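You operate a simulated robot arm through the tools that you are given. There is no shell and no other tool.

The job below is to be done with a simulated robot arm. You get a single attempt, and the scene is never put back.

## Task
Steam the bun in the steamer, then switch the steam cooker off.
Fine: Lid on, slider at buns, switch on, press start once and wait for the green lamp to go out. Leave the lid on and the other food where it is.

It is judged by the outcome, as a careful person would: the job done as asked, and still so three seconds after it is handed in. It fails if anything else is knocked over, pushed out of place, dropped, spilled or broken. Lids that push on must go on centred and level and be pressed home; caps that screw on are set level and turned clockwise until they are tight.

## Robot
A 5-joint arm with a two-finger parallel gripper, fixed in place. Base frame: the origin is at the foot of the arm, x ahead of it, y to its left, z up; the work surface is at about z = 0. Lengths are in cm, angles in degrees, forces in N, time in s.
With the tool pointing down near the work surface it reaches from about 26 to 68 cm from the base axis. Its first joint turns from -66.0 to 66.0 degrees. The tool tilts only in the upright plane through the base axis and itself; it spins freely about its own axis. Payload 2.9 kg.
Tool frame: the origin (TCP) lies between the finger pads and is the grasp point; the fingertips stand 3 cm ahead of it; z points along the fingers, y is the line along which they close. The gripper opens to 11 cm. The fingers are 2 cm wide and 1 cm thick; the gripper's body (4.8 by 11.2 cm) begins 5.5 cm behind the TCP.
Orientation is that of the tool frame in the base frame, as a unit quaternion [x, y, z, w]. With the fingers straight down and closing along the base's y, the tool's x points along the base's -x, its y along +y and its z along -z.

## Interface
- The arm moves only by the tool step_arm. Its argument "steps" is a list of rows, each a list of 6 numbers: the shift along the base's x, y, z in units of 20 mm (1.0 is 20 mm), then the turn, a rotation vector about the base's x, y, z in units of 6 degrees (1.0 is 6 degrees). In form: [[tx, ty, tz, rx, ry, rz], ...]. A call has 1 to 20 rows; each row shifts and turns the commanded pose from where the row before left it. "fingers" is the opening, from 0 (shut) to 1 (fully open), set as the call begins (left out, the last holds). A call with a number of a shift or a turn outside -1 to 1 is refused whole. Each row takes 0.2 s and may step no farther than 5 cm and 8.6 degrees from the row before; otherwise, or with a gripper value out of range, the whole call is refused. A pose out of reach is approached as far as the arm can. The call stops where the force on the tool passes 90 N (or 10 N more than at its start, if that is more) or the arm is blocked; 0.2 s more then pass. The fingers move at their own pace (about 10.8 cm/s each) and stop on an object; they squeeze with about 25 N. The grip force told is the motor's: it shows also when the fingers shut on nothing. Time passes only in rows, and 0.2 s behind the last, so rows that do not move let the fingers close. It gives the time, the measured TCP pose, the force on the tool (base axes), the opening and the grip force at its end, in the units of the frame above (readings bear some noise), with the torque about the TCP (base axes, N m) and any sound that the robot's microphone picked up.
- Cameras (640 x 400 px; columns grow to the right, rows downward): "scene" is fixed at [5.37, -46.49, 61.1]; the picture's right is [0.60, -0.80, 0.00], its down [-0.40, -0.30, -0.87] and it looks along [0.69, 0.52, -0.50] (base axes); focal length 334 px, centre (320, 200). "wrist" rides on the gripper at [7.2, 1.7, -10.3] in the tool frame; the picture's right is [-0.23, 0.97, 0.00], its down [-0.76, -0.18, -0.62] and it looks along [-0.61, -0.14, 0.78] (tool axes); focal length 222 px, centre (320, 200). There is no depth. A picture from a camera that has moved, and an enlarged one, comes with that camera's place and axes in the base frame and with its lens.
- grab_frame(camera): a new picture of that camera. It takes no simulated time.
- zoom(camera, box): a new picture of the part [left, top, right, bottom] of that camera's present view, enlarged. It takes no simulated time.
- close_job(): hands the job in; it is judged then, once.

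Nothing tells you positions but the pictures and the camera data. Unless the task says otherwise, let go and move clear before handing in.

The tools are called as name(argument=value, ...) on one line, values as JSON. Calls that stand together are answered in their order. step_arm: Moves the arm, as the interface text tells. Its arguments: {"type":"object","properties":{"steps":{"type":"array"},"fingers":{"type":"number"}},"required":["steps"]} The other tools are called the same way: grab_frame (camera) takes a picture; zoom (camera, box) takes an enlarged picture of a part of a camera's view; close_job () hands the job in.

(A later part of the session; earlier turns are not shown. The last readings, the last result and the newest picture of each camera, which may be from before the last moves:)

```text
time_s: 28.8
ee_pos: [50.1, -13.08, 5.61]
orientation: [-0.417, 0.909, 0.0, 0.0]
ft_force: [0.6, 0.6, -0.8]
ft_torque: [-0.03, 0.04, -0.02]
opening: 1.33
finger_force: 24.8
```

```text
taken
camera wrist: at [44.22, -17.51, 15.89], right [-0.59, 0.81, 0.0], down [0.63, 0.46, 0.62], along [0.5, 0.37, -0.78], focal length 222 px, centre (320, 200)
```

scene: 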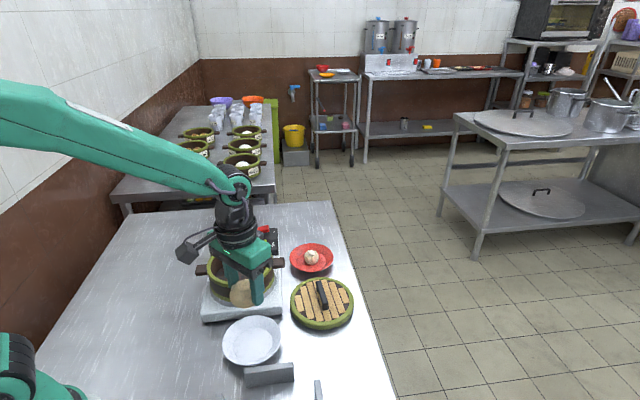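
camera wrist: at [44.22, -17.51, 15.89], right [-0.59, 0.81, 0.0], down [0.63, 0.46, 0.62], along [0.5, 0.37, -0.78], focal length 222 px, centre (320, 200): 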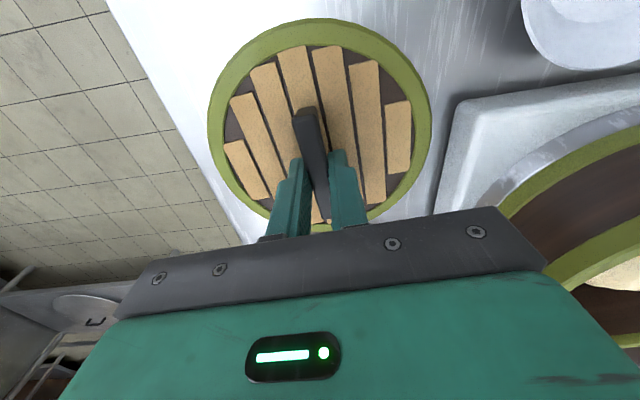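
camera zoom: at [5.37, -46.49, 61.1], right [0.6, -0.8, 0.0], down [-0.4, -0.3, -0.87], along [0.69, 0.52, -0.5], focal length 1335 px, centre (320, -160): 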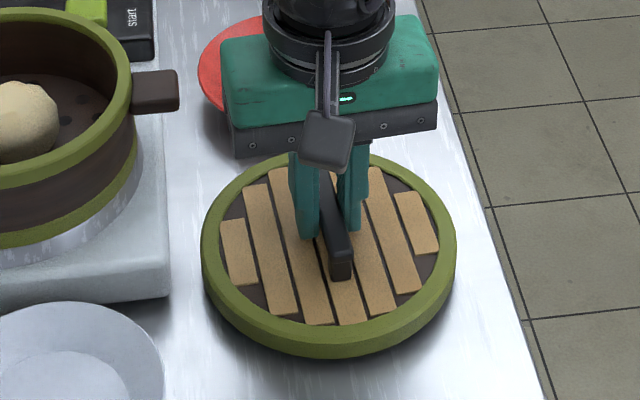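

The handle is gripped at 1.33 cm and the lid centre lies within about 1 mm of the TCP. Lifting straight up.

step_arm(steps=[[0, 0, 0.2, 0, 0, 0], [0, 0, 0.4, 0, 0, 0], [0, 0, 0.8, 0, 0, 0], [0, 0, 1, 0, 0, 0], [0, 0, 1, 0, 0, 0], [0, 0, 1, 0, 0, 0], [0, 0, 1, 0, 0, 0], [0, 0, 1, 0, 0, 0], [0, 0, 0.6, 0, 0, 0], [0, 0, 0, 0, 0, 0]])

grab_frame(camera="wrist")

zoom(camera="scene", box=[200, 180, 380, 350])

```text
time_s: 31.0
ee_pos: [50.08, -13.09, 19.69]
orientation: [-0.416, 0.909, 0.0, 0.0]
ft_force: [-0.2, 0.1, -0.2]
ft_torque: [-0.02, -0.02, 0.0]
opening: 1.31
finger_force: 25.2
```

```text
taken
camera wrist: at [44.14, -17.42, 30.01], right [-0.59, 0.81, 0.0], down [0.63, 0.46, 0.62], along [0.5, 0.37, -0.78], focal length 222 px, centre (320, 200)
```

wrist: 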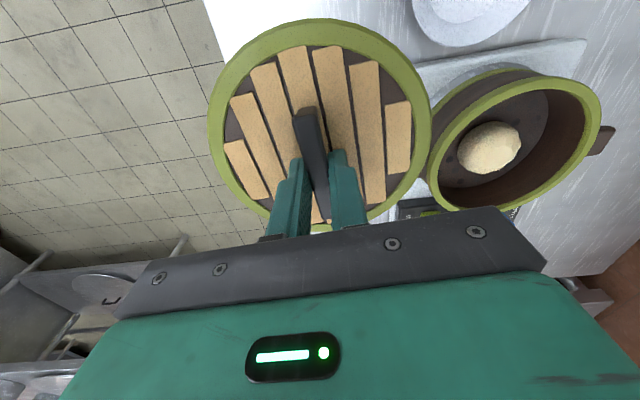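

```text
2.35 times, centred on (290, 265) of scene
camera zoom: at [5.37, -46.49, 61.1], right [0.6, -0.8, 0.0], down [-0.4, -0.3, -0.87], along [0.69, 0.52, -0.5], focal length 785 px, centre (391, 47)
```

zoom: 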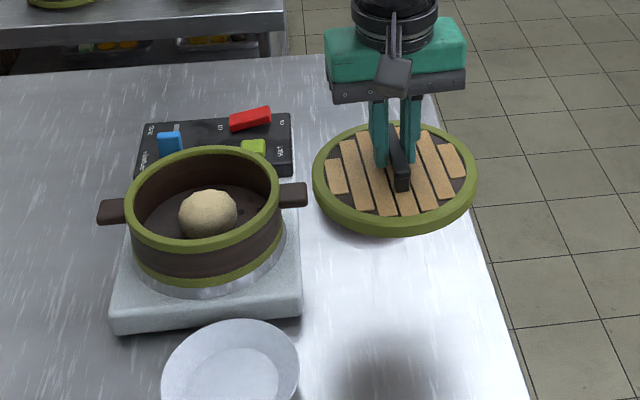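

The lid is level and steady, so I'll carry it over the pot centre.

step_arm(steps=[[-0.405, 0.868, 0, 0, 0, 0], [-0.405, 0.868, 0, 0, 0, 0], [-0.405, 0.868, 0, 0, 0, 0], [-0.405, 0.868, 0, 0, 0, 0], [-0.405, 0.868, 0, 0, 0, 0], [-0.405, 0.868, 0, 0, 0, 0], [-0.405, 0.868, 0, 0, 0, 0], [-0.405, 0.868, 0, 0, 0, 0], [-0.405, 0.868, 0, 0, 0, 0], [-0.405, 0.868, 0, 0, 0, 0], [0, 0, -0.8, 0, 0, 0], [0, 0, 0, 0, 0, 0], [0, 0, 0, 0, 0, 0]])

grab_frame(camera="wrist")

zoom(camera="scene", box=[180, 190, 310, 320])

```text
time_s: 33.8
ee_pos: [41.82, 4.22, 17.87]
orientation: [-0.416, 0.909, 0.0, 0.0]
ft_force: [0.3, 0.8, -1.3]
ft_torque: [0.02, 0.01, 0.0]
opening: 1.33
finger_force: 24.6
```

```text
taken
camera wrist: at [35.94, -0.1, 28.14], right [-0.59, 0.81, 0.0], down [0.63, 0.46, 0.62], along [0.5, 0.37, -0.78], focal length 222 px, centre (320, 200)
```

wrist: 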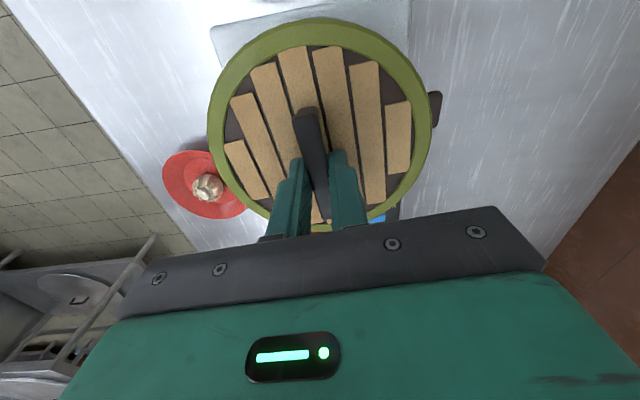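

```text
3.08 times, centred on (245, 255) of scene
camera zoom: at [5.37, -46.49, 61.1], right [0.6, -0.8, 0.0], down [-0.4, -0.3, -0.87], along [0.69, 0.52, -0.5], focal length 1027 px, centre (551, 31)
```

zoom: 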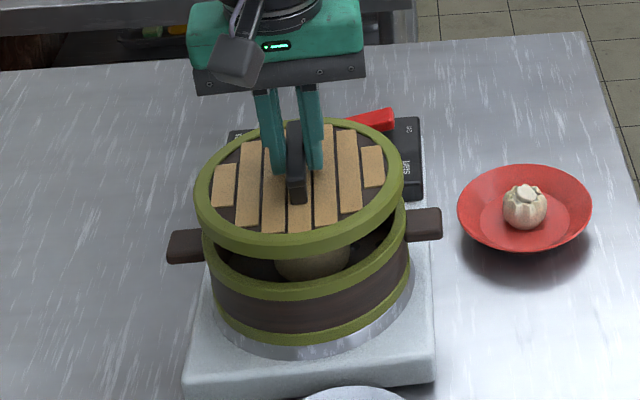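

The lid is laterally aligned with the pot. I'll lower to about 0.5 cm above the rim and recheck.

step_arm(steps=[[0, 0, -0.3, 0, 0, 0], [0, 0, -0.3, 0, 0, 0], [0, 0, -0.2, 0, 0, 0], [0, 0, 0, 0, 0, 0], [0, 0, 0, 0, 0, 0]])

zoom(camera="scene", box=[200, 220, 290, 310])

```text
time_s: 35.0
ee_pos: [41.86, 4.27, 16.37]
orientation: [-0.416, 0.909, -0.001, 0.001]
ft_force: [-0.7, 0.2, -1.2]
ft_torque: [0.02, -0.02, 0.0]
opening: 1.31
finger_force: 25.1
```

```text
4.44 times, centred on (245, 265) of scene
camera zoom: at [5.37, -46.49, 61.1], right [0.6, -0.8, 0.0], down [-0.4, -0.3, -0.87], along [0.69, 0.52, -0.5], focal length 1484 px, centre (653, -89)
```

zoom: 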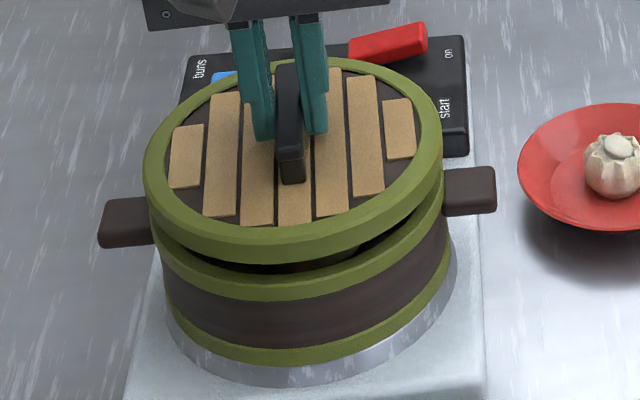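

zoom(camera="scene", box=[218, 255, 268, 295])

zoom(camera="wrist", box=[180, 0, 460, 200])

```text
10.00 times, centred on (243, 275) of scene
camera zoom: at [5.37, -46.49, 61.1], right [0.6, -0.8, 0.0], down [-0.4, -0.3, -0.87], along [0.69, 0.52, -0.5], focal length 3338 px, centre (1090, -550)
```

zoom: 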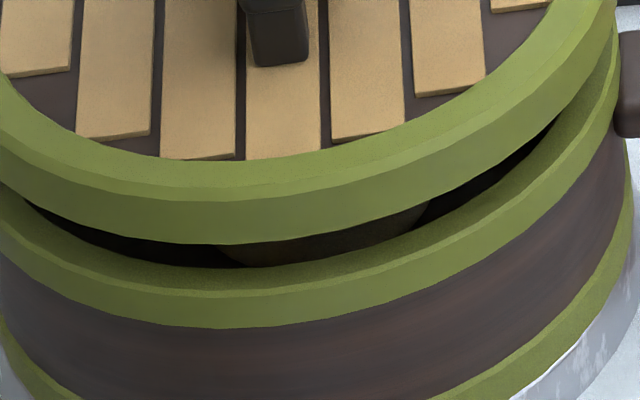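

```text
2.00 times, centred on (320, 100) of wrist
camera zoom: at [35.99, -0.08, 26.67], right [-0.59, 0.81, 0.0], down [0.63, 0.46, 0.62], along [0.5, 0.37, -0.78], focal length 444 px, centre (320, 400)
```

zoom: 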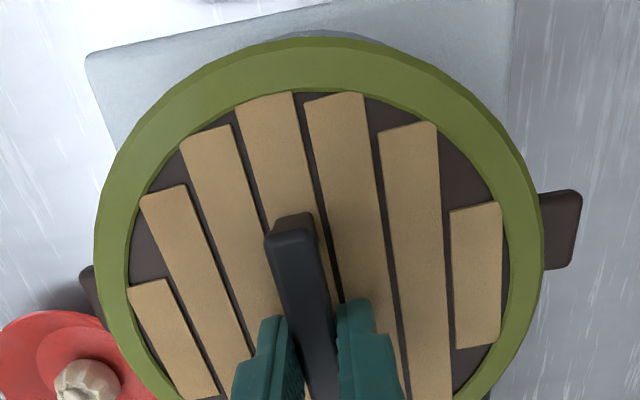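

The front edges are consistent with good alignment, and the lid seems to have a short plug below its green ring. I'll lower it in fine steps while watching force and torque.

step_arm(steps=[[0, 0, -0.1, 0, 0, 0], [0, 0, -0.1, 0, 0, 0], [0, 0, -0.1, 0, 0, 0], [0, 0, 0, 0, 0, 0]])

zoom(camera="scene", box=[218, 255, 268, 295])

```text
time_s: 36.0
ee_pos: [41.9, 4.25, 15.76]
orientation: [-0.417, 0.909, 0.001, 0.0]
ft_force: [-0.2, -0.5, 0.0]
ft_torque: [0.03, 0.0, 0.0]
opening: 1.32
finger_force: 25.3
```

```text
10.00 times, centred on (243, 275) of scene
camera zoom: at [5.37, -46.49, 61.1], right [0.6, -0.8, 0.0], down [-0.4, -0.3, -0.87], along [0.69, 0.52, -0.5], focal length 3338 px, centre (1090, -550)
```

zoom: 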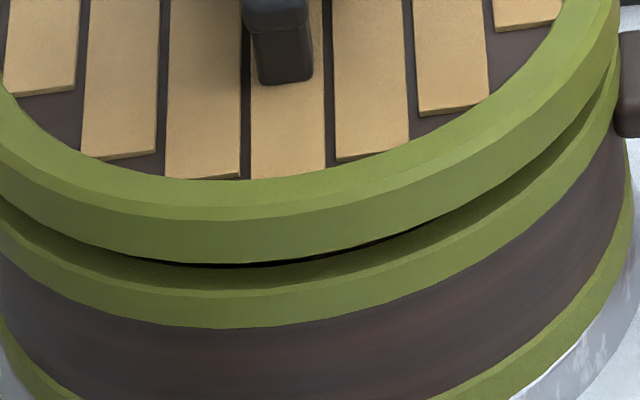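

No contact so far and the gap is symmetric. Continuing down.

step_arm(steps=[[0, 0, -0.1, 0, 0, 0], [0, 0, -0.1, 0, 0, 0], [0, 0, 0, 0, 0, 0]])

zoom(camera="scene", box=[218, 255, 268, 295])

```text
time_s: 36.8
ee_pos: [41.87, 4.27, 15.45]
orientation: [-0.416, 0.909, 0.0, 0.001]
ft_force: [-0.6, 0.0, -1.5]
ft_torque: [0.0, -0.02, -0.05]
opening: 1.31
finger_force: 24.8
```

```text
10.00 times, centred on (243, 275) of scene
camera zoom: at [5.37, -46.49, 61.1], right [0.6, -0.8, 0.0], down [-0.4, -0.3, -0.87], along [0.69, 0.52, -0.5], focal length 3338 px, centre (1090, -550)
```

zoom: 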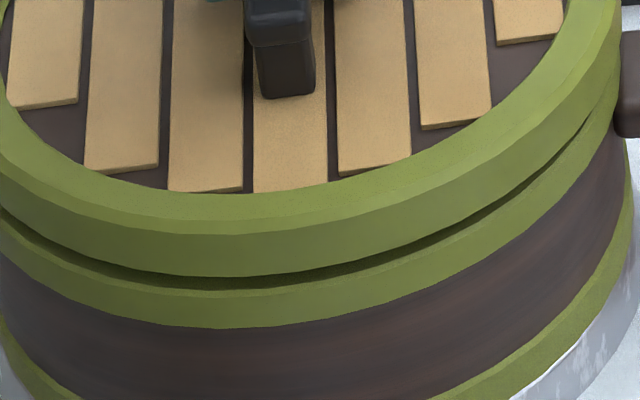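

step_arm(steps=[[0, 0, -0.1, 0, 0, 0], [0, 0, 0, 0, 0, 0]])

step_arm(steps=[[0, 0, -0.1, 0, 0, 0], [0, 0, 0, 0, 0, 0]])

zoom(camera="scene", box=[218, 255, 268, 295])

```text
time_s: 37.4
ee_pos: [42.03, 4.25, 15.4]
orientation: [-0.417, 0.909, 0.0, 0.001]
ft_force: [0.1, 0.1, -0.3]
ft_torque: [-0.01, 0.0, 0.01]
opening: 1.32
finger_force: 24.9
```

```text
time_s: 38.0
ee_pos: [42.05, 4.34, 15.12]
orientation: [-0.417, 0.909, 0.0, 0.0]
ft_force: [0.3, -0.9, -0.8]
ft_torque: [-0.01, -0.01, 0.01]
opening: 1.32
finger_force: 25.1
```

```text
10.00 times, centred on (243, 275) of scene
camera zoom: at [5.37, -46.49, 61.1], right [0.6, -0.8, 0.0], down [-0.4, -0.3, -0.87], along [0.69, 0.52, -0.5], focal length 3338 px, centre (1090, -550)
```

zoom: 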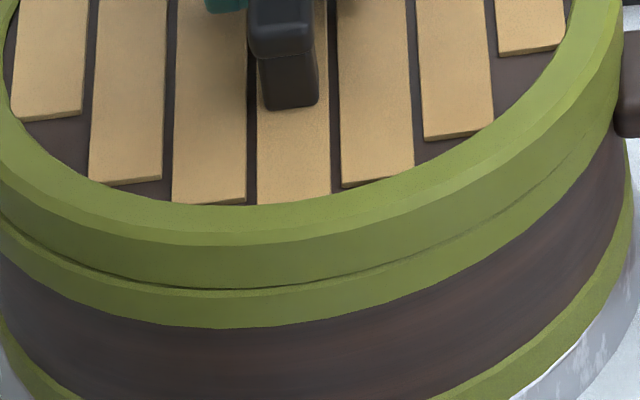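

The ring is almost on the rim with no force yet. I'll go down a bit more until it seats.

step_arm(steps=[[0, 0, -0.08, 0, 0, 0], [0, 0, 0, 0, 0, 0]])

step_arm(steps=[[0, 0, -0.08, 0, 0, 0], [0, 0, 0, 0, 0, 0]])

zoom(camera="scene", box=[218, 255, 268, 295])

```text
time_s: 38.6
ee_pos: [41.83, 4.26, 15.0]
orientation: [-0.416, 0.909, -0.001, 0.002]
ft_force: [-5.3, -5.4, 17.9]
ft_torque: [-0.16, 0.18, 0.01]
opening: 1.32
finger_force: 25.2
```

```text
time_s: 39.2
ee_pos: [42.05, 4.39, 14.67]
orientation: [-0.417, 0.909, -0.001, 0.001]
ft_force: [-2.4, -0.2, 19.4]
ft_torque: [0.05, 0.01, -0.03]
opening: 1.35
finger_force: 25.2
```

```text
10.00 times, centred on (243, 275) of scene
camera zoom: at [5.36, -46.49, 61.1], right [0.6, -0.8, 0.0], down [-0.4, -0.3, -0.87], along [0.69, 0.52, -0.5], focal length 3338 px, centre (1090, -550)
```

zoom: 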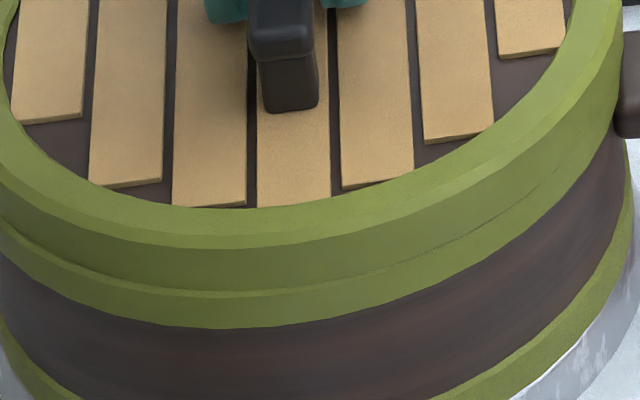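

The lid appears flush on the rim all round. I'll release it, rise, close the fingers, and press down gently on the handle centre to make sure it is home.

step_arm(steps=[[0, 0, 0.05, 0, 0, 0], [0, 0, 0, 0, 0, 0]])

step_arm(steps=[[0, 0, 0, 0, 0, 0], [0, 0, 0, 0, 0, 0], [0, 0, 0.3, 0, 0, 0], [0, 0, 0.5, 0, 0, 0], [0, 0, 0.6, 0, 0, 0], [0, 0, 0.6, 0, 0, 0], [0, 0, 0, 0, 0, 0]], fingers=0.3)

zoom(camera="scene", box=[200, 220, 290, 310])

grab_frame(camera="wrist")

```text
time_s: 39.8
ee_pos: [41.85, 4.33, 14.67]
orientation: [-0.416, 0.909, 0.001, 0.0]
ft_force: [2.5, 2.2, 6.7]
ft_torque: [0.44, -0.45, -0.04]
opening: 1.33
finger_force: 24.6
```

```text
time_s: 41.4
ee_pos: [41.89, 4.26, 18.58]
orientation: [-0.416, 0.909, 0.001, 0.001]
ft_force: [0.6, -0.5, 0.4]
ft_torque: [-0.01, 0.01, 0.0]
opening: 3.29
finger_force: 0.1
```

```text
4.44 times, centred on (245, 265) of scene
camera zoom: at [5.37, -46.49, 61.1], right [0.6, -0.8, 0.0], down [-0.4, -0.3, -0.87], along [0.69, 0.52, -0.5], focal length 1484 px, centre (653, -89)
```

zoom: 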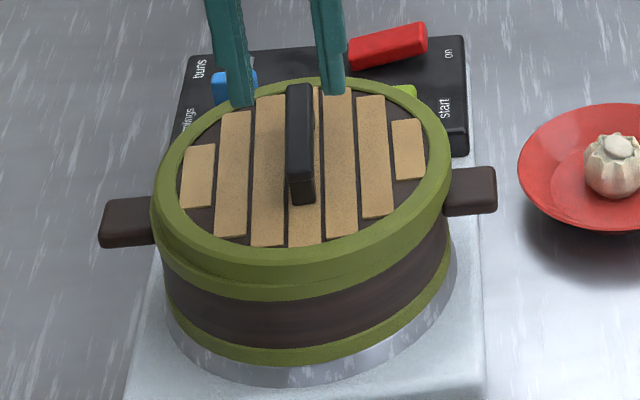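

```text
taken
camera wrist: at [36.05, -0.15, 28.98], right [-0.59, 0.81, 0.0], down [0.63, 0.46, 0.62], along [0.5, 0.37, -0.78], focal length 222 px, centre (320, 200)
```

wrist: 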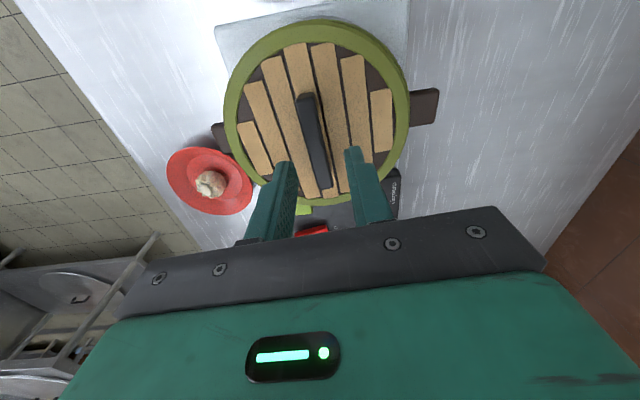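

The lid sits level. Now I'll close the fingers and press on the top of the handle.

step_arm(steps=[[0, 0, 0, 0, 0, 0], [0, 0, 0, 0, 0, 0], [0, 0, -0.3, 0, 0, 0], [0, 0, -0.3, 0, 0, 0], [0, 0, -0.2, 0, 0, 0], [0, 0, 0, 0, 0, 0]], fingers=0)

step_arm(steps=[[0, 0, -0.1, 0, 0, 0], [0, 0, -0.1, 0, 0, 0], [0, 0, 0, 0, 0, 0]])

```text
time_s: 42.8
ee_pos: [41.95, 4.26, 17.11]
orientation: [-0.416, 0.909, 0.0, 0.0]
ft_force: [-0.6, -0.2, 0.4]
ft_torque: [0.0, -0.03, -0.01]
opening: 0.0
finger_force: 24.9
```

```text
time_s: 43.6
ee_pos: [42.09, 4.28, 16.92]
orientation: [-0.417, 0.909, -0.001, 0.003]
ft_force: [-14.0, -7.5, 41.8]
ft_torque: [-0.31, 0.47, -0.03]
opening: 0.0
finger_force: 24.6
```

It pressed with about 42 N and is firm. I'll back off upward and check the lid.

step_arm(steps=[[0, 0, 0.2, 0, 0, 0], [0, 0, 0.5, 0, 0, 0], [0, 0, 1, 0, 0, 0], [0, 0, 1, 0, 0, 0], [0, 0, 1, 0, 0, 0], [0, 0, 1, 0, 0, 0], [0, 0, 0, 0, 0, 0]])

zoom(camera="scene", box=[200, 220, 290, 310])

grab_frame(camera="wrist")

```text
time_s: 45.2
ee_pos: [42.02, 4.34, 26.31]
orientation: [-0.416, 0.909, 0.001, 0.0]
ft_force: [0.4, 0.3, 0.1]
ft_torque: [0.02, -0.01, 0.0]
opening: 0.0
finger_force: 25.5
```

```text
4.44 times, centred on (245, 265) of scene
camera zoom: at [5.37, -46.49, 61.1], right [0.6, -0.8, 0.0], down [-0.4, -0.3, -0.87], along [0.69, 0.52, -0.5], focal length 1484 px, centre (653, -89)
```

zoom: 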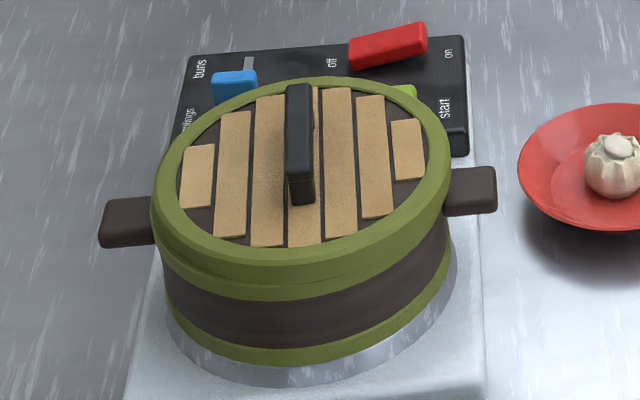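

```text
taken
camera wrist: at [36.14, -0.04, 36.52], right [-0.59, 0.81, 0.0], down [0.63, 0.46, 0.62], along [0.5, 0.37, -0.78], focal length 222 px, centre (320, 200)
```

wrist: 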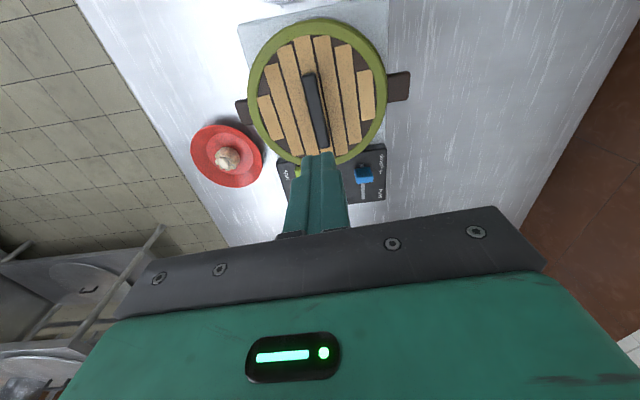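

The lid is seated level and centred. Next I'll move the closed gripper over the panel to measure the controls up close.

step_arm(steps=[[0.33, 0.72, 0, 0, 0, 0], [0.33, 0.72, 0, 0, 0, 0], [0.33, 0.72, 0, 0, 0, 0], [0.33, 0.72, 0, 0, 0, 0], [0.33, 0.72, -0.5, 0, 0, 0], [0.33, 0.72, -0.6, 0, 0, 0], [0, 0, 0, 0, 0, 0]])

grab_frame(camera="wrist")

zoom(camera="wrist", box=[200, 0, 440, 160])

```text
time_s: 46.8
ee_pos: [46.0, 13.15, 23.93]
orientation: [-0.416, 0.909, 0.0, 0.0]
ft_force: [0.0, -0.2, 0.2]
ft_torque: [-0.01, 0.01, 0.0]
opening: 0.0
finger_force: 25.1
```

```text
taken
camera wrist: at [40.11, 8.73, 34.24], right [-0.59, 0.81, 0.0], down [0.63, 0.46, 0.62], along [0.5, 0.37, -0.78], focal length 222 px, centre (320, 200)
```

wrist: 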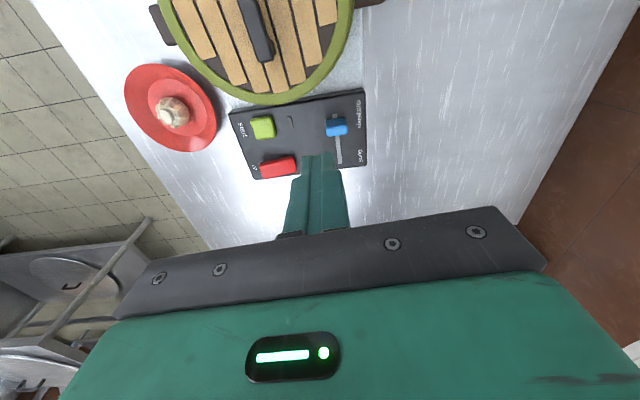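

```text
2.50 times, centred on (320, 80) of wrist
camera zoom: at [40.11, 8.73, 34.24], right [-0.59, 0.81, 0.0], down [0.63, 0.46, 0.62], along [0.5, 0.37, -0.78], focal length 555 px, centre (320, 500)
```

zoom: 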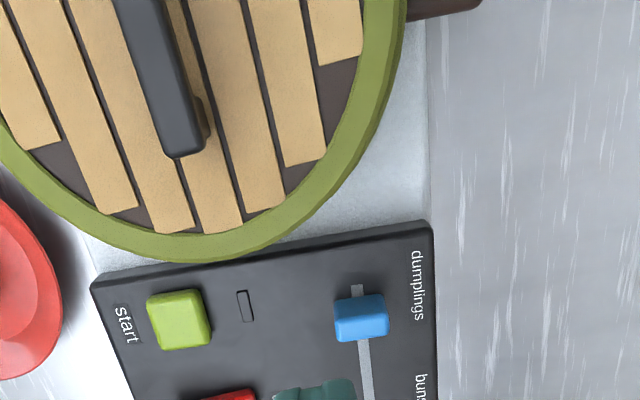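

zoom(camera="wrist", box=[310, 90, 370, 150])

zoom(camera="scene", box=[205, 222, 285, 262])

```text
6.67 times, centred on (340, 120) of wrist
camera zoom: at [40.11, 8.73, 34.24], right [-0.59, 0.81, 0.0], down [0.63, 0.46, 0.62], along [0.5, 0.37, -0.78], focal length 1481 px, centre (187, 733)
```

zoom: 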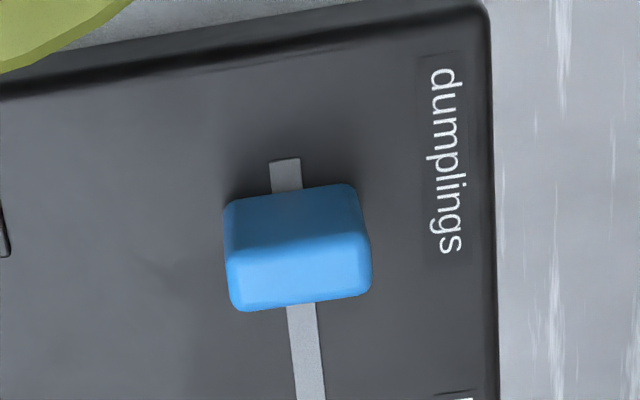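

```text
8.00 times, centred on (245, 242) of scene
camera zoom: at [5.37, -46.49, 61.1], right [0.6, -0.8, 0.0], down [-0.4, -0.3, -0.87], along [0.69, 0.52, -0.5], focal length 2670 px, centre (920, -136)
```

zoom: 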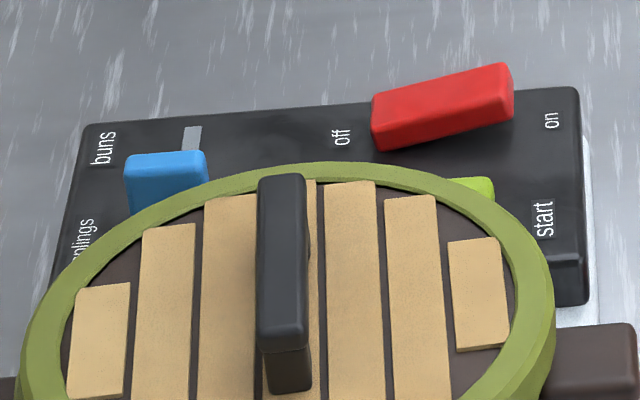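

The slider knob is centred at about (47.5, 16.6), standing from z 4.5 to 7.4, and its slot runs at 45° to about (52.1, 21). I'll lower the closed fingers on the pot side of the knob.

step_arm(steps=[[-0.04, 0.93, 0, 0, 0, 0], [0, 0, -1, 0, 0, 0], [0, 0, -1, 0, 0, 0], [0, 0, -1, 0, 0, 0], [0, 0, -1, 0, 0, 0], [0, 0, -1, 0, 0, 0], [0, 0, -0.8, 0, 0, 0], [0, 0, -0.6, 0, 0, 0], [0, 0, 0, 0, 0, 0]])

grab_frame(camera="wrist")

zoom(camera="scene", box=[190, 200, 300, 310])

```text
time_s: 48.8
ee_pos: [45.75, 14.86, 10.98]
orientation: [-0.416, 0.909, 0.001, 0.0]
ft_force: [0.3, 0.2, 0.5]
ft_torque: [0.02, 0.0, -0.02]
opening: 0.0
finger_force: 24.9
```

```text
taken
camera wrist: at [39.88, 10.48, 21.39], right [-0.59, 0.81, 0.0], down [0.63, 0.46, 0.62], along [0.5, 0.37, -0.78], focal length 222 px, centre (320, 200)
```

wrist: 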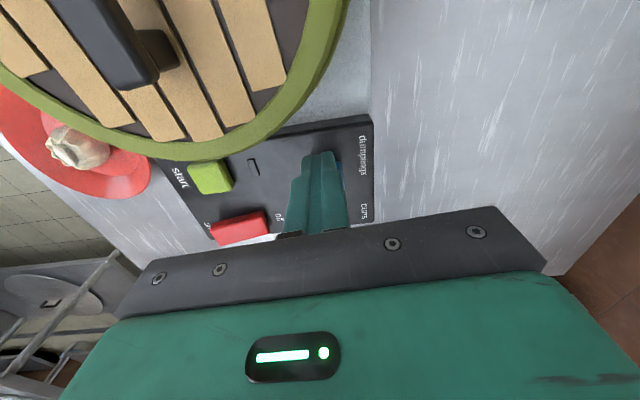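

```text
3.64 times, centred on (245, 255) of scene
camera zoom: at [5.37, -46.49, 61.1], right [0.6, -0.8, 0.0], down [-0.4, -0.3, -0.87], along [0.69, 0.52, -0.5], focal length 1214 px, centre (593, 0)
```

zoom: 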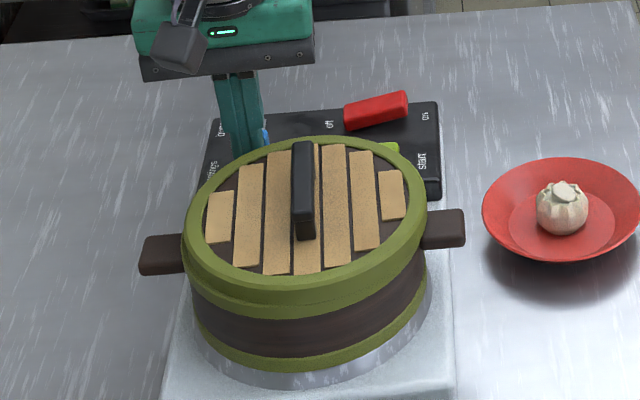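

step_arm(steps=[[0, 0, -0.4, 0, 0, 0], [0, 0, -0.4, 0, 0, 0], [0, 0, -0.3, 0, 0, 0], [0, 0, -0.2, 0, 0, 0], [0, 0, 0, 0, 0, 0]])

grab_frame(camera="wrist")

zoom(camera="scene", box=[205, 222, 285, 262])

```text
time_s: 50.0
ee_pos: [45.86, 14.83, 8.68]
orientation: [-0.418, 0.909, 0.0, 0.0]
ft_force: [-6.5, -0.6, 14.1]
ft_torque: [-0.09, 0.26, -0.03]
opening: 0.0
finger_force: 25.0
```

```text
taken
camera wrist: at [39.99, 10.48, 18.88], right [-0.59, 0.81, 0.0], down [0.63, 0.46, 0.62], along [0.5, 0.37, -0.78], focal length 222 px, centre (320, 200)
```

wrist: 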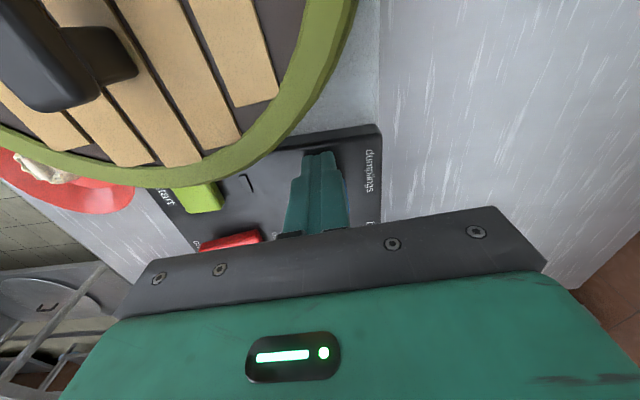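

```text
8.00 times, centred on (245, 242) of scene
camera zoom: at [5.36, -46.5, 61.1], right [0.6, -0.8, 0.0], down [-0.4, -0.3, -0.87], along [0.69, 0.52, -0.5], focal length 2670 px, centre (920, -136)
```

zoom: 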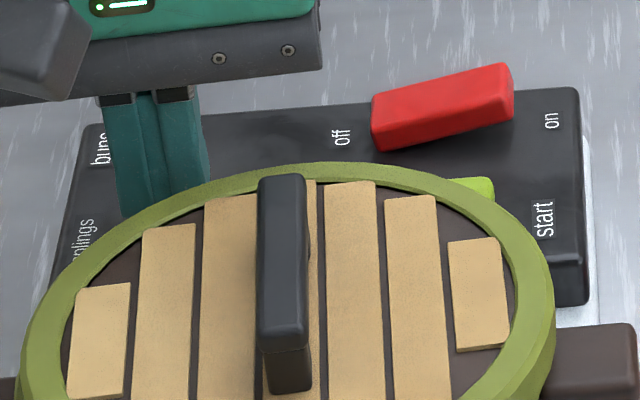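

The fingertips touched the panel at tip z of about 5.7 with 14 N, so the panel is a little higher than I estimated. I'll lift about 0.6 cm and then push the knob gradually along the slot.

step_arm(steps=[[0, 0, 0.32, 0, 0, 0], [0, 0, 0, 0, 0, 0]])

step_arm(steps=[[0.14, 0.14, 0, 0, 0, 0], [0.14, 0.14, 0, 0, 0, 0], [0.1, 0.1, 0, 0, 0, 0], [0, 0, 0, 0, 0, 0]])

zoom(camera="scene", box=[205, 222, 285, 262])

grab_frame(camera="wrist")

```text
time_s: 50.6
ee_pos: [45.75, 14.93, 9.23]
orientation: [-0.416, 0.909, 0.001, 0.001]
ft_force: [1.1, -0.9, 0.7]
ft_torque: [0.0, -0.02, -0.02]
opening: 0.0
finger_force: 25.1
```

```text
time_s: 51.6
ee_pos: [46.61, 15.54, 9.36]
orientation: [-0.417, 0.909, 0.0, 0.0]
ft_force: [0.8, 0.5, -0.4]
ft_torque: [-0.01, -0.03, -0.01]
opening: 0.01
finger_force: 24.0
```

```text
8.00 times, centred on (245, 242) of scene
camera zoom: at [5.37, -46.49, 61.1], right [0.6, -0.8, 0.0], down [-0.4, -0.3, -0.87], along [0.69, 0.52, -0.5], focal length 2670 px, centre (920, -136)
```

zoom: 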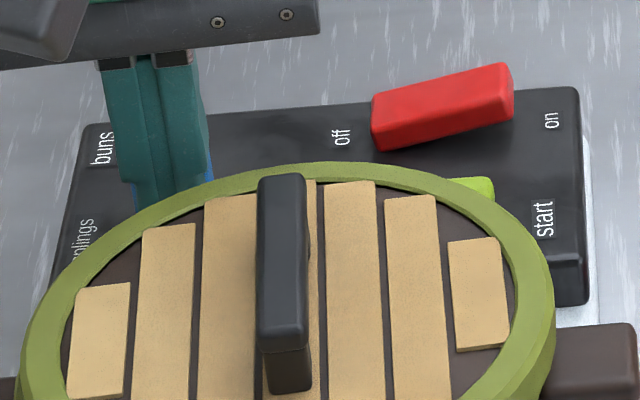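

```text
taken
camera wrist: at [40.66, 11.18, 19.57], right [-0.59, 0.81, 0.0], down [0.63, 0.46, 0.62], along [0.5, 0.37, -0.78], focal length 222 px, centre (320, 200)
```

wrist: 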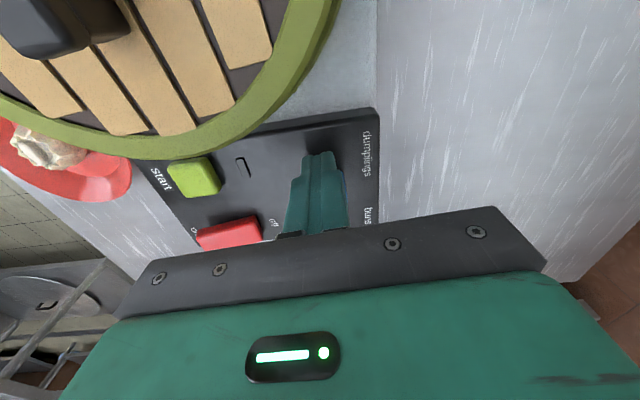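

step_arm(steps=[[0.12, 0.12, 0, 0, 0, 0], [0.12, 0.12, 0, 0, 0, 0], [0.12, 0.12, 0, 0, 0, 0], [0, 0, 0, 0, 0, 0]])

zoom(camera="scene", box=[205, 222, 285, 262])

zoom(camera="wrist", box=[260, 80, 420, 240])

```text
time_s: 52.6
ee_pos: [47.41, 16.35, 9.21]
orientation: [-0.416, 0.909, 0.0, 0.001]
ft_force: [0.7, 0.0, 0.2]
ft_torque: [0.0, 0.03, 0.0]
opening: 0.03
finger_force: 25.4
```

```text
8.00 times, centred on (245, 242) of scene
camera zoom: at [5.37, -46.49, 61.1], right [0.6, -0.8, 0.0], down [-0.4, -0.3, -0.87], along [0.69, 0.52, -0.5], focal length 2670 px, centre (920, -136)
```

zoom: 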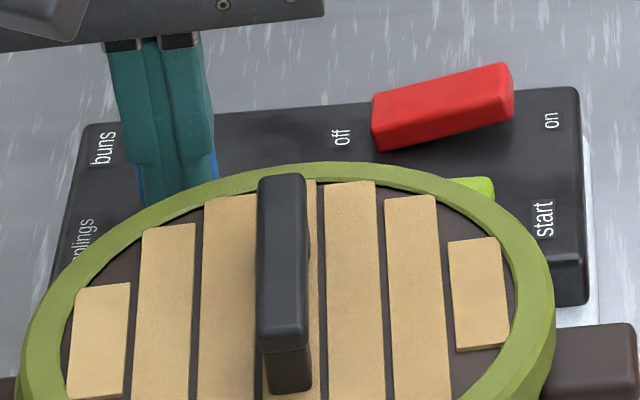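

```text
2.50 times, centred on (340, 160) of wrist
camera zoom: at [41.46, 11.91, 19.51], right [-0.59, 0.81, 0.0], down [0.63, 0.46, 0.62], along [0.5, 0.37, -0.78], focal length 555 px, centre (270, 300)
```

zoom: 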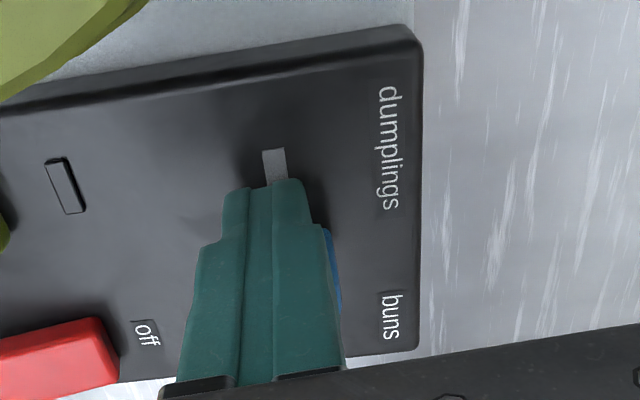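

The knob is sliding with almost no resistance. I'll keep pushing along the slot.

step_arm(steps=[[0.14, 0.14, 0, 0, 0, 0], [0.14, 0.14, 0, 0, 0, 0], [0.14, 0.14, 0, 0, 0, 0], [0.14, 0.14, 0, 0, 0, 0], [0.14, 0.14, 0, 0, 0, 0], [0.14, 0.14, 0, 0, 0, 0], [0, 0, 0, 0, 0, 0]])

zoom(camera="scene", box=[205, 222, 285, 262])

zoom(camera="wrist", box=[260, 80, 420, 240])

```text
time_s: 54.2
ee_pos: [49.06, 17.81, 9.24]
orientation: [-0.417, 0.909, 0.0, 0.0]
ft_force: [0.1, 0.1, 0.1]
ft_torque: [0.01, 0.03, 0.05]
opening: 0.0
finger_force: 24.6
```

```text
8.00 times, centred on (245, 242) of scene
camera zoom: at [5.37, -46.49, 61.1], right [0.6, -0.8, 0.0], down [-0.4, -0.3, -0.87], along [0.69, 0.52, -0.5], focal length 2670 px, centre (920, -136)
```

zoom: 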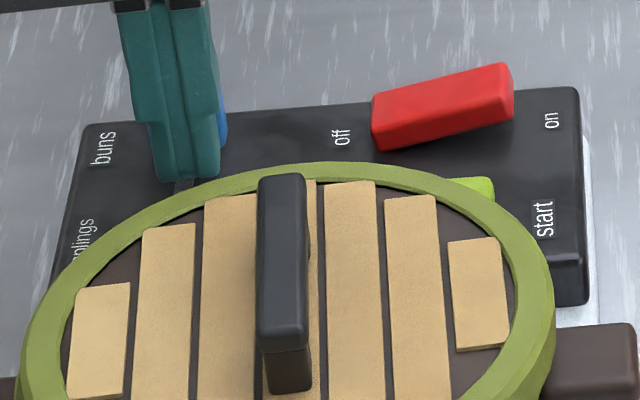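

```text
2.50 times, centred on (340, 160) of wrist
camera zoom: at [43.13, 13.56, 19.5], right [-0.59, 0.81, 0.0], down [0.63, 0.46, 0.62], along [0.5, 0.37, -0.78], focal length 555 px, centre (270, 300)
```

zoom: 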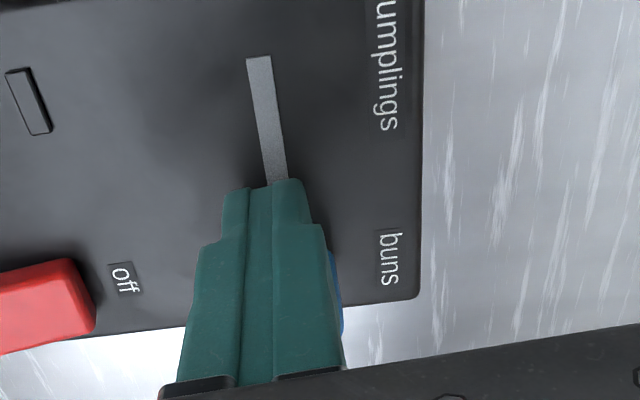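

step_arm(steps=[[0.1, 0.1, 0, 0, 0, 0], [0.1, 0.1, 0, 0, 0, 0], [0.1, 0.1, 0, 0, 0, 0], [0, 0, 0, 0, 0, 0]])

step_arm(steps=[[0.07, 0.07, 0, 0, 0, 0], [0, 0, 0, 0, 0, 0]])

step_arm(steps=[[0.07, 0.07, 0, 0, 0, 0], [0, 0, 0, 0, 0, 0]])

zoom(camera="scene", box=[205, 222, 285, 262])

zoom(camera="wrist", box=[260, 80, 420, 240])

```text
time_s: 55.2
ee_pos: [49.54, 18.49, 9.17]
orientation: [-0.417, 0.909, 0.001, -0.001]
ft_force: [-6.9, -6.3, 4.2]
ft_torque: [-0.01, 0.03, -0.04]
opening: 0.0
finger_force: 24.8
```

```text
time_s: 55.8
ee_pos: [49.68, 18.83, 9.19]
orientation: [-0.416, 0.909, -0.001, -0.001]
ft_force: [-6.5, -9.2, -2.0]
ft_torque: [-0.09, 0.04, -0.03]
opening: 0.02
finger_force: 24.9
```

```text
time_s: 56.4
ee_pos: [49.79, 18.83, 9.13]
orientation: [-0.417, 0.909, 0.0, 0.001]
ft_force: [-8.5, -8.3, 1.5]
ft_torque: [-0.14, 0.09, -0.03]
opening: 0.01
finger_force: 25.2
```

```text
8.00 times, centred on (245, 242) of scene
camera zoom: at [5.37, -46.49, 61.1], right [0.6, -0.8, 0.0], down [-0.4, -0.3, -0.87], along [0.69, 0.52, -0.5], focal length 2670 px, centre (920, -136)
```

zoom: 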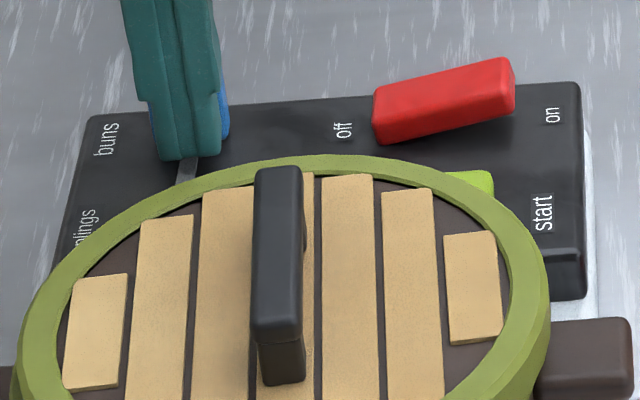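

```text
2.50 times, centred on (340, 160) of wrist
camera zoom: at [43.96, 14.47, 19.51], right [-0.59, 0.81, 0.0], down [0.63, 0.46, 0.62], along [0.5, 0.37, -0.78], focal length 555 px, centre (270, 300)
```

zoom: 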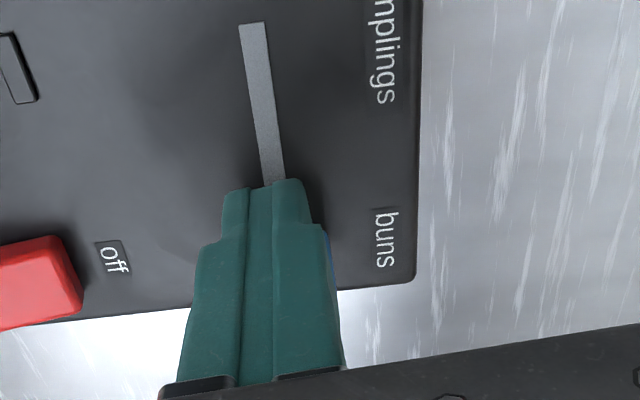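

The knob reached its end stop at "buns", and the last push slid the cooker by about 2–3 mm, so I'm stopping here. I'll back off, rise and check the slider.

step_arm(steps=[[-0.15, -0.15, 0, 0, 0, 0], [-0.15, -0.15, 0.3, 0, 0, 0], [0, 0, 1, 0, 0, 0], [0, 0, 1, 0, 0, 0], [0, 0, 1, 0, 0, 0], [0, 0, 1, 0, 0, 0], [0, 0, 1, 0, 0, 0], [0, 0, 1, 0, 0, 0], [0, 0, 0, 0, 0, 0]])

zoom(camera="scene", box=[205, 222, 285, 262])

grab_frame(camera="wrist")

zoom(camera="wrist", box=[200, 0, 440, 160])

```text
time_s: 58.4
ee_pos: [49.29, 18.14, 21.87]
orientation: [-0.416, 0.909, 0.0, 0.0]
ft_force: [0.0, -0.4, 0.1]
ft_torque: [0.02, 0.01, 0.01]
opening: 0.01
finger_force: 25.1
```

```text
8.00 times, centred on (245, 242) of scene
camera zoom: at [5.37, -46.49, 61.1], right [0.6, -0.8, 0.0], down [-0.4, -0.3, -0.87], along [0.69, 0.52, -0.5], focal length 2670 px, centre (920, -136)
```

zoom: 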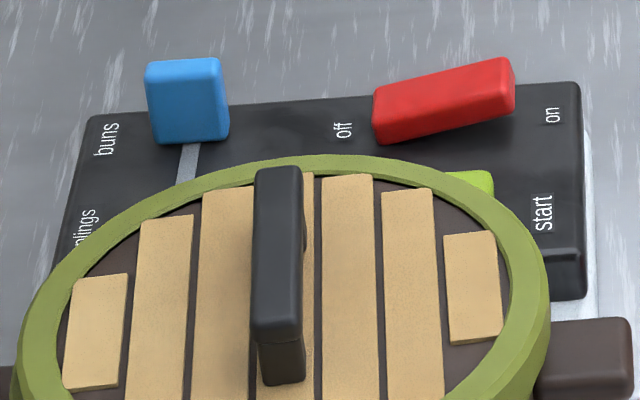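

```text
taken
camera wrist: at [43.36, 13.8, 32.05], right [-0.59, 0.81, 0.0], down [0.63, 0.46, 0.62], along [0.5, 0.37, -0.78], focal length 222 px, centre (320, 200)
```

wrist: 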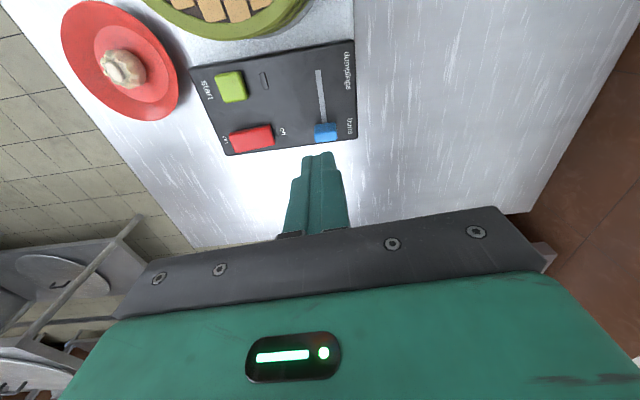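

```text
2.50 times, centred on (320, 80) of wrist
camera zoom: at [43.36, 13.8, 32.05], right [-0.59, 0.81, 0.0], down [0.63, 0.46, 0.62], along [0.5, 0.37, -0.78], focal length 555 px, centre (320, 500)
```

zoom: 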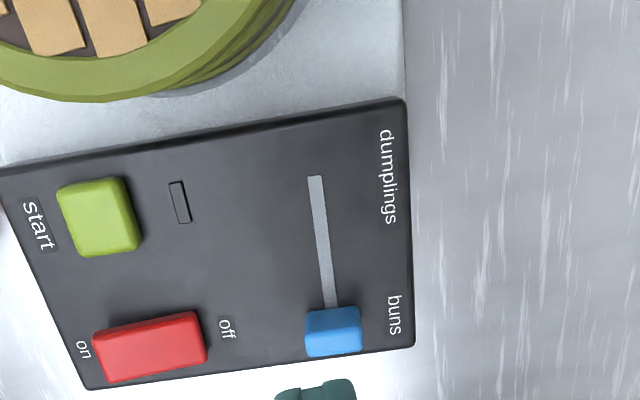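

The slider is fully at "buns". The rocker runs from its off end at about (55.4, 15.4) to its raised on end at about (58.7, 12.0). I'll go above the on side.

step_arm(steps=[[0.878, -0.562, 0, 0, 0, 0], [0.878, -0.562, 0, 0, 0, 0], [0.878, -0.562, 0, 0, 0, 0], [0.878, -0.562, 0, 0, 0, 0], [0.878, -0.562, 0, 0, 0, 0], [0, 0, -1, 0, 0, 0], [0, 0, -1, 0, 0, 0], [0, 0, -1, 0, 0, 0], [0, 0, -1, 0, 0, 0], [0, 0, -0.7, 0, 0, 0], [0, 0, 0, 0, 0, 0]])

zoom(camera="scene", box=[215, 200, 295, 260])

zoom(camera="wrist", box=[220, 60, 420, 220])

```text
time_s: 60.8
ee_pos: [58.09, 12.51, 12.43]
orientation: [-0.417, 0.909, 0.0, 0.0]
ft_force: [-0.5, -0.4, -0.2]
ft_torque: [-0.01, 0.01, 0.04]
opening: 0.01
finger_force: 25.3
```

```text
6.67 times, centred on (255, 230) of scene
camera zoom: at [5.37, -46.49, 61.1], right [0.6, -0.8, 0.0], down [-0.4, -0.3, -0.87], along [0.69, 0.52, -0.5], focal length 2225 px, centre (753, 0)
```

zoom: 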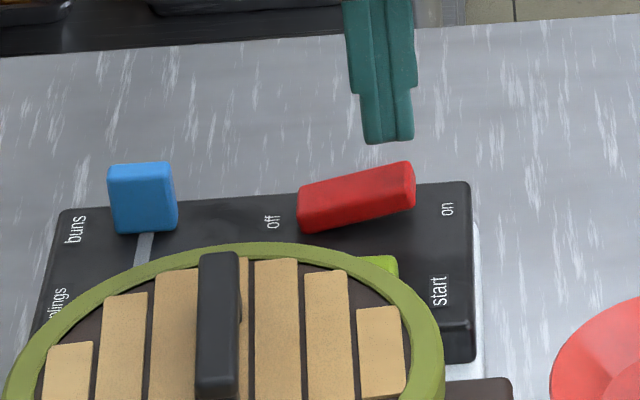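

```text
2.50 times, centred on (320, 140) of wrist
camera zoom: at [52.17, 8.22, 22.71], right [-0.59, 0.81, 0.0], down [0.63, 0.46, 0.62], along [0.5, 0.37, -0.78], focal length 555 px, centre (320, 350)
```

zoom: 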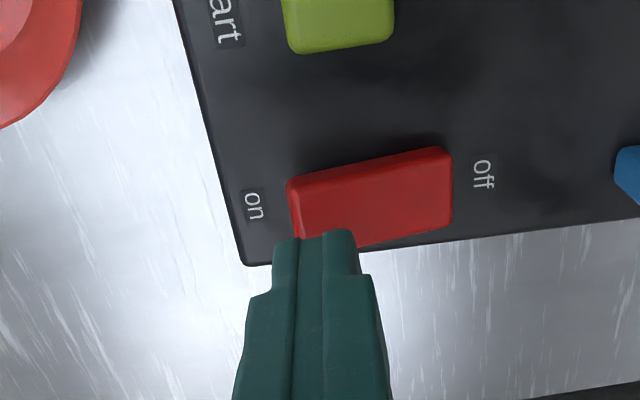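

The fingertips are right above the on half, so I'll press down gradually.

step_arm(steps=[[0, 0, -0.2, 0, 0, 0], [0, 0, -0.2, 0, 0, 0], [0, 0, -0.2, 0, 0, 0], [0, 0, -0.1, 0, 0, 0], [0, 0, 0, 0, 0, 0]])

step_arm(steps=[[0, 0, -0.1, 0, 0, 0], [0, 0, -0.1, 0, 0, 0], [0, 0, 0, 0, 0, 0]])

step_arm(steps=[[0, 0, -0.1, 0, 0, 0], [0, 0, -0.1, 0, 0, 0], [0, 0, 0, 0, 0, 0]])

zoom(camera="scene", box=[215, 200, 295, 260])

```text
time_s: 62.0
ee_pos: [58.03, 12.8, 11.17]
orientation: [-0.417, 0.909, 0.0, -0.001]
ft_force: [-0.4, -0.3, 0.0]
ft_torque: [0.01, 0.0, -0.04]
opening: 0.0
finger_force: 24.8
```

```text
time_s: 62.8
ee_pos: [58.1, 12.68, 10.66]
orientation: [-0.416, 0.909, -0.001, 0.0]
ft_force: [1.4, -0.8, 2.3]
ft_torque: [-0.06, -0.03, 0.01]
opening: 0.0
finger_force: 25.3
```

```text
time_s: 63.6
ee_pos: [58.13, 12.56, 10.11]
orientation: [-0.417, 0.909, 0.0, 0.001]
ft_force: [1.2, -3.2, 3.5]
ft_torque: [-0.03, 0.01, 0.0]
opening: 0.0
finger_force: 24.7
```

```text
6.67 times, centred on (255, 230) of scene
camera zoom: at [5.37, -46.49, 61.1], right [0.6, -0.8, 0.0], down [-0.4, -0.3, -0.87], along [0.69, 0.52, -0.5], focal length 2225 px, centre (753, 0)
```

zoom: 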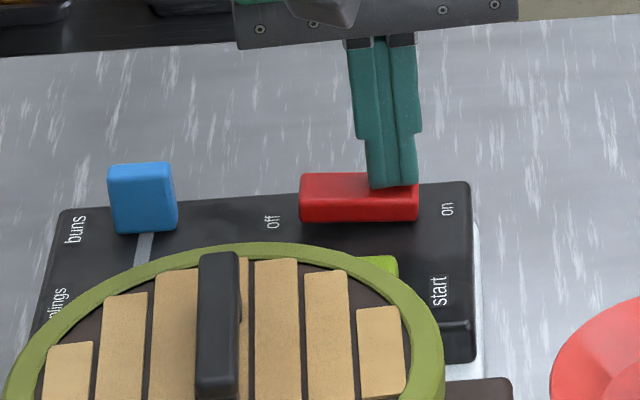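

The rocker is turning and now near level. I'll continue in small steps.

step_arm(steps=[[0, 0, -0.1, 0, 0, 0], [0, 0, -0.1, 0, 0, 0], [0, 0, 0, 0, 0, 0]])

step_arm(steps=[[0, 0, -0.1, 0, 0, 0], [0, 0, 0, 0, 0, 0]])

zoom(camera="scene", box=[215, 200, 295, 260])

```text
time_s: 64.4
ee_pos: [58.15, 12.63, 9.93]
orientation: [-0.416, 0.909, 0.0, 0.002]
ft_force: [-0.8, -6.5, 19.6]
ft_torque: [0.04, 0.15, 0.04]
opening: 0.0
finger_force: 24.9
```

```text
time_s: 65.0
ee_pos: [58.18, 12.61, 9.93]
orientation: [-0.416, 0.909, -0.001, 0.003]
ft_force: [-10.0, -15.9, 40.5]
ft_torque: [-0.11, 0.49, 0.13]
opening: 0.0
finger_force: 24.8
```

```text
6.67 times, centred on (255, 230) of scene
camera zoom: at [5.34, -46.5, 61.1], right [0.6, -0.8, 0.0], down [-0.4, -0.3, -0.87], along [0.69, 0.52, -0.5], focal length 2225 px, centre (753, 0)
```

zoom: 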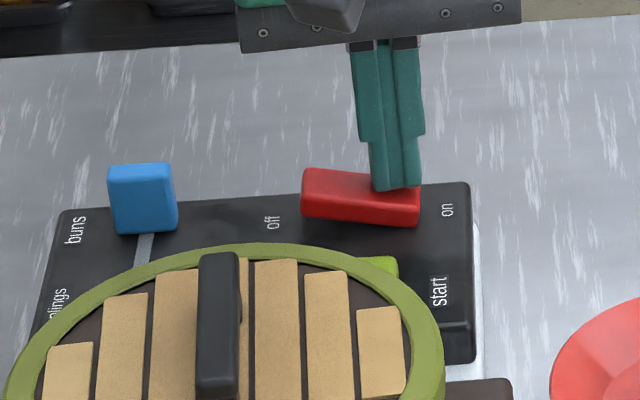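

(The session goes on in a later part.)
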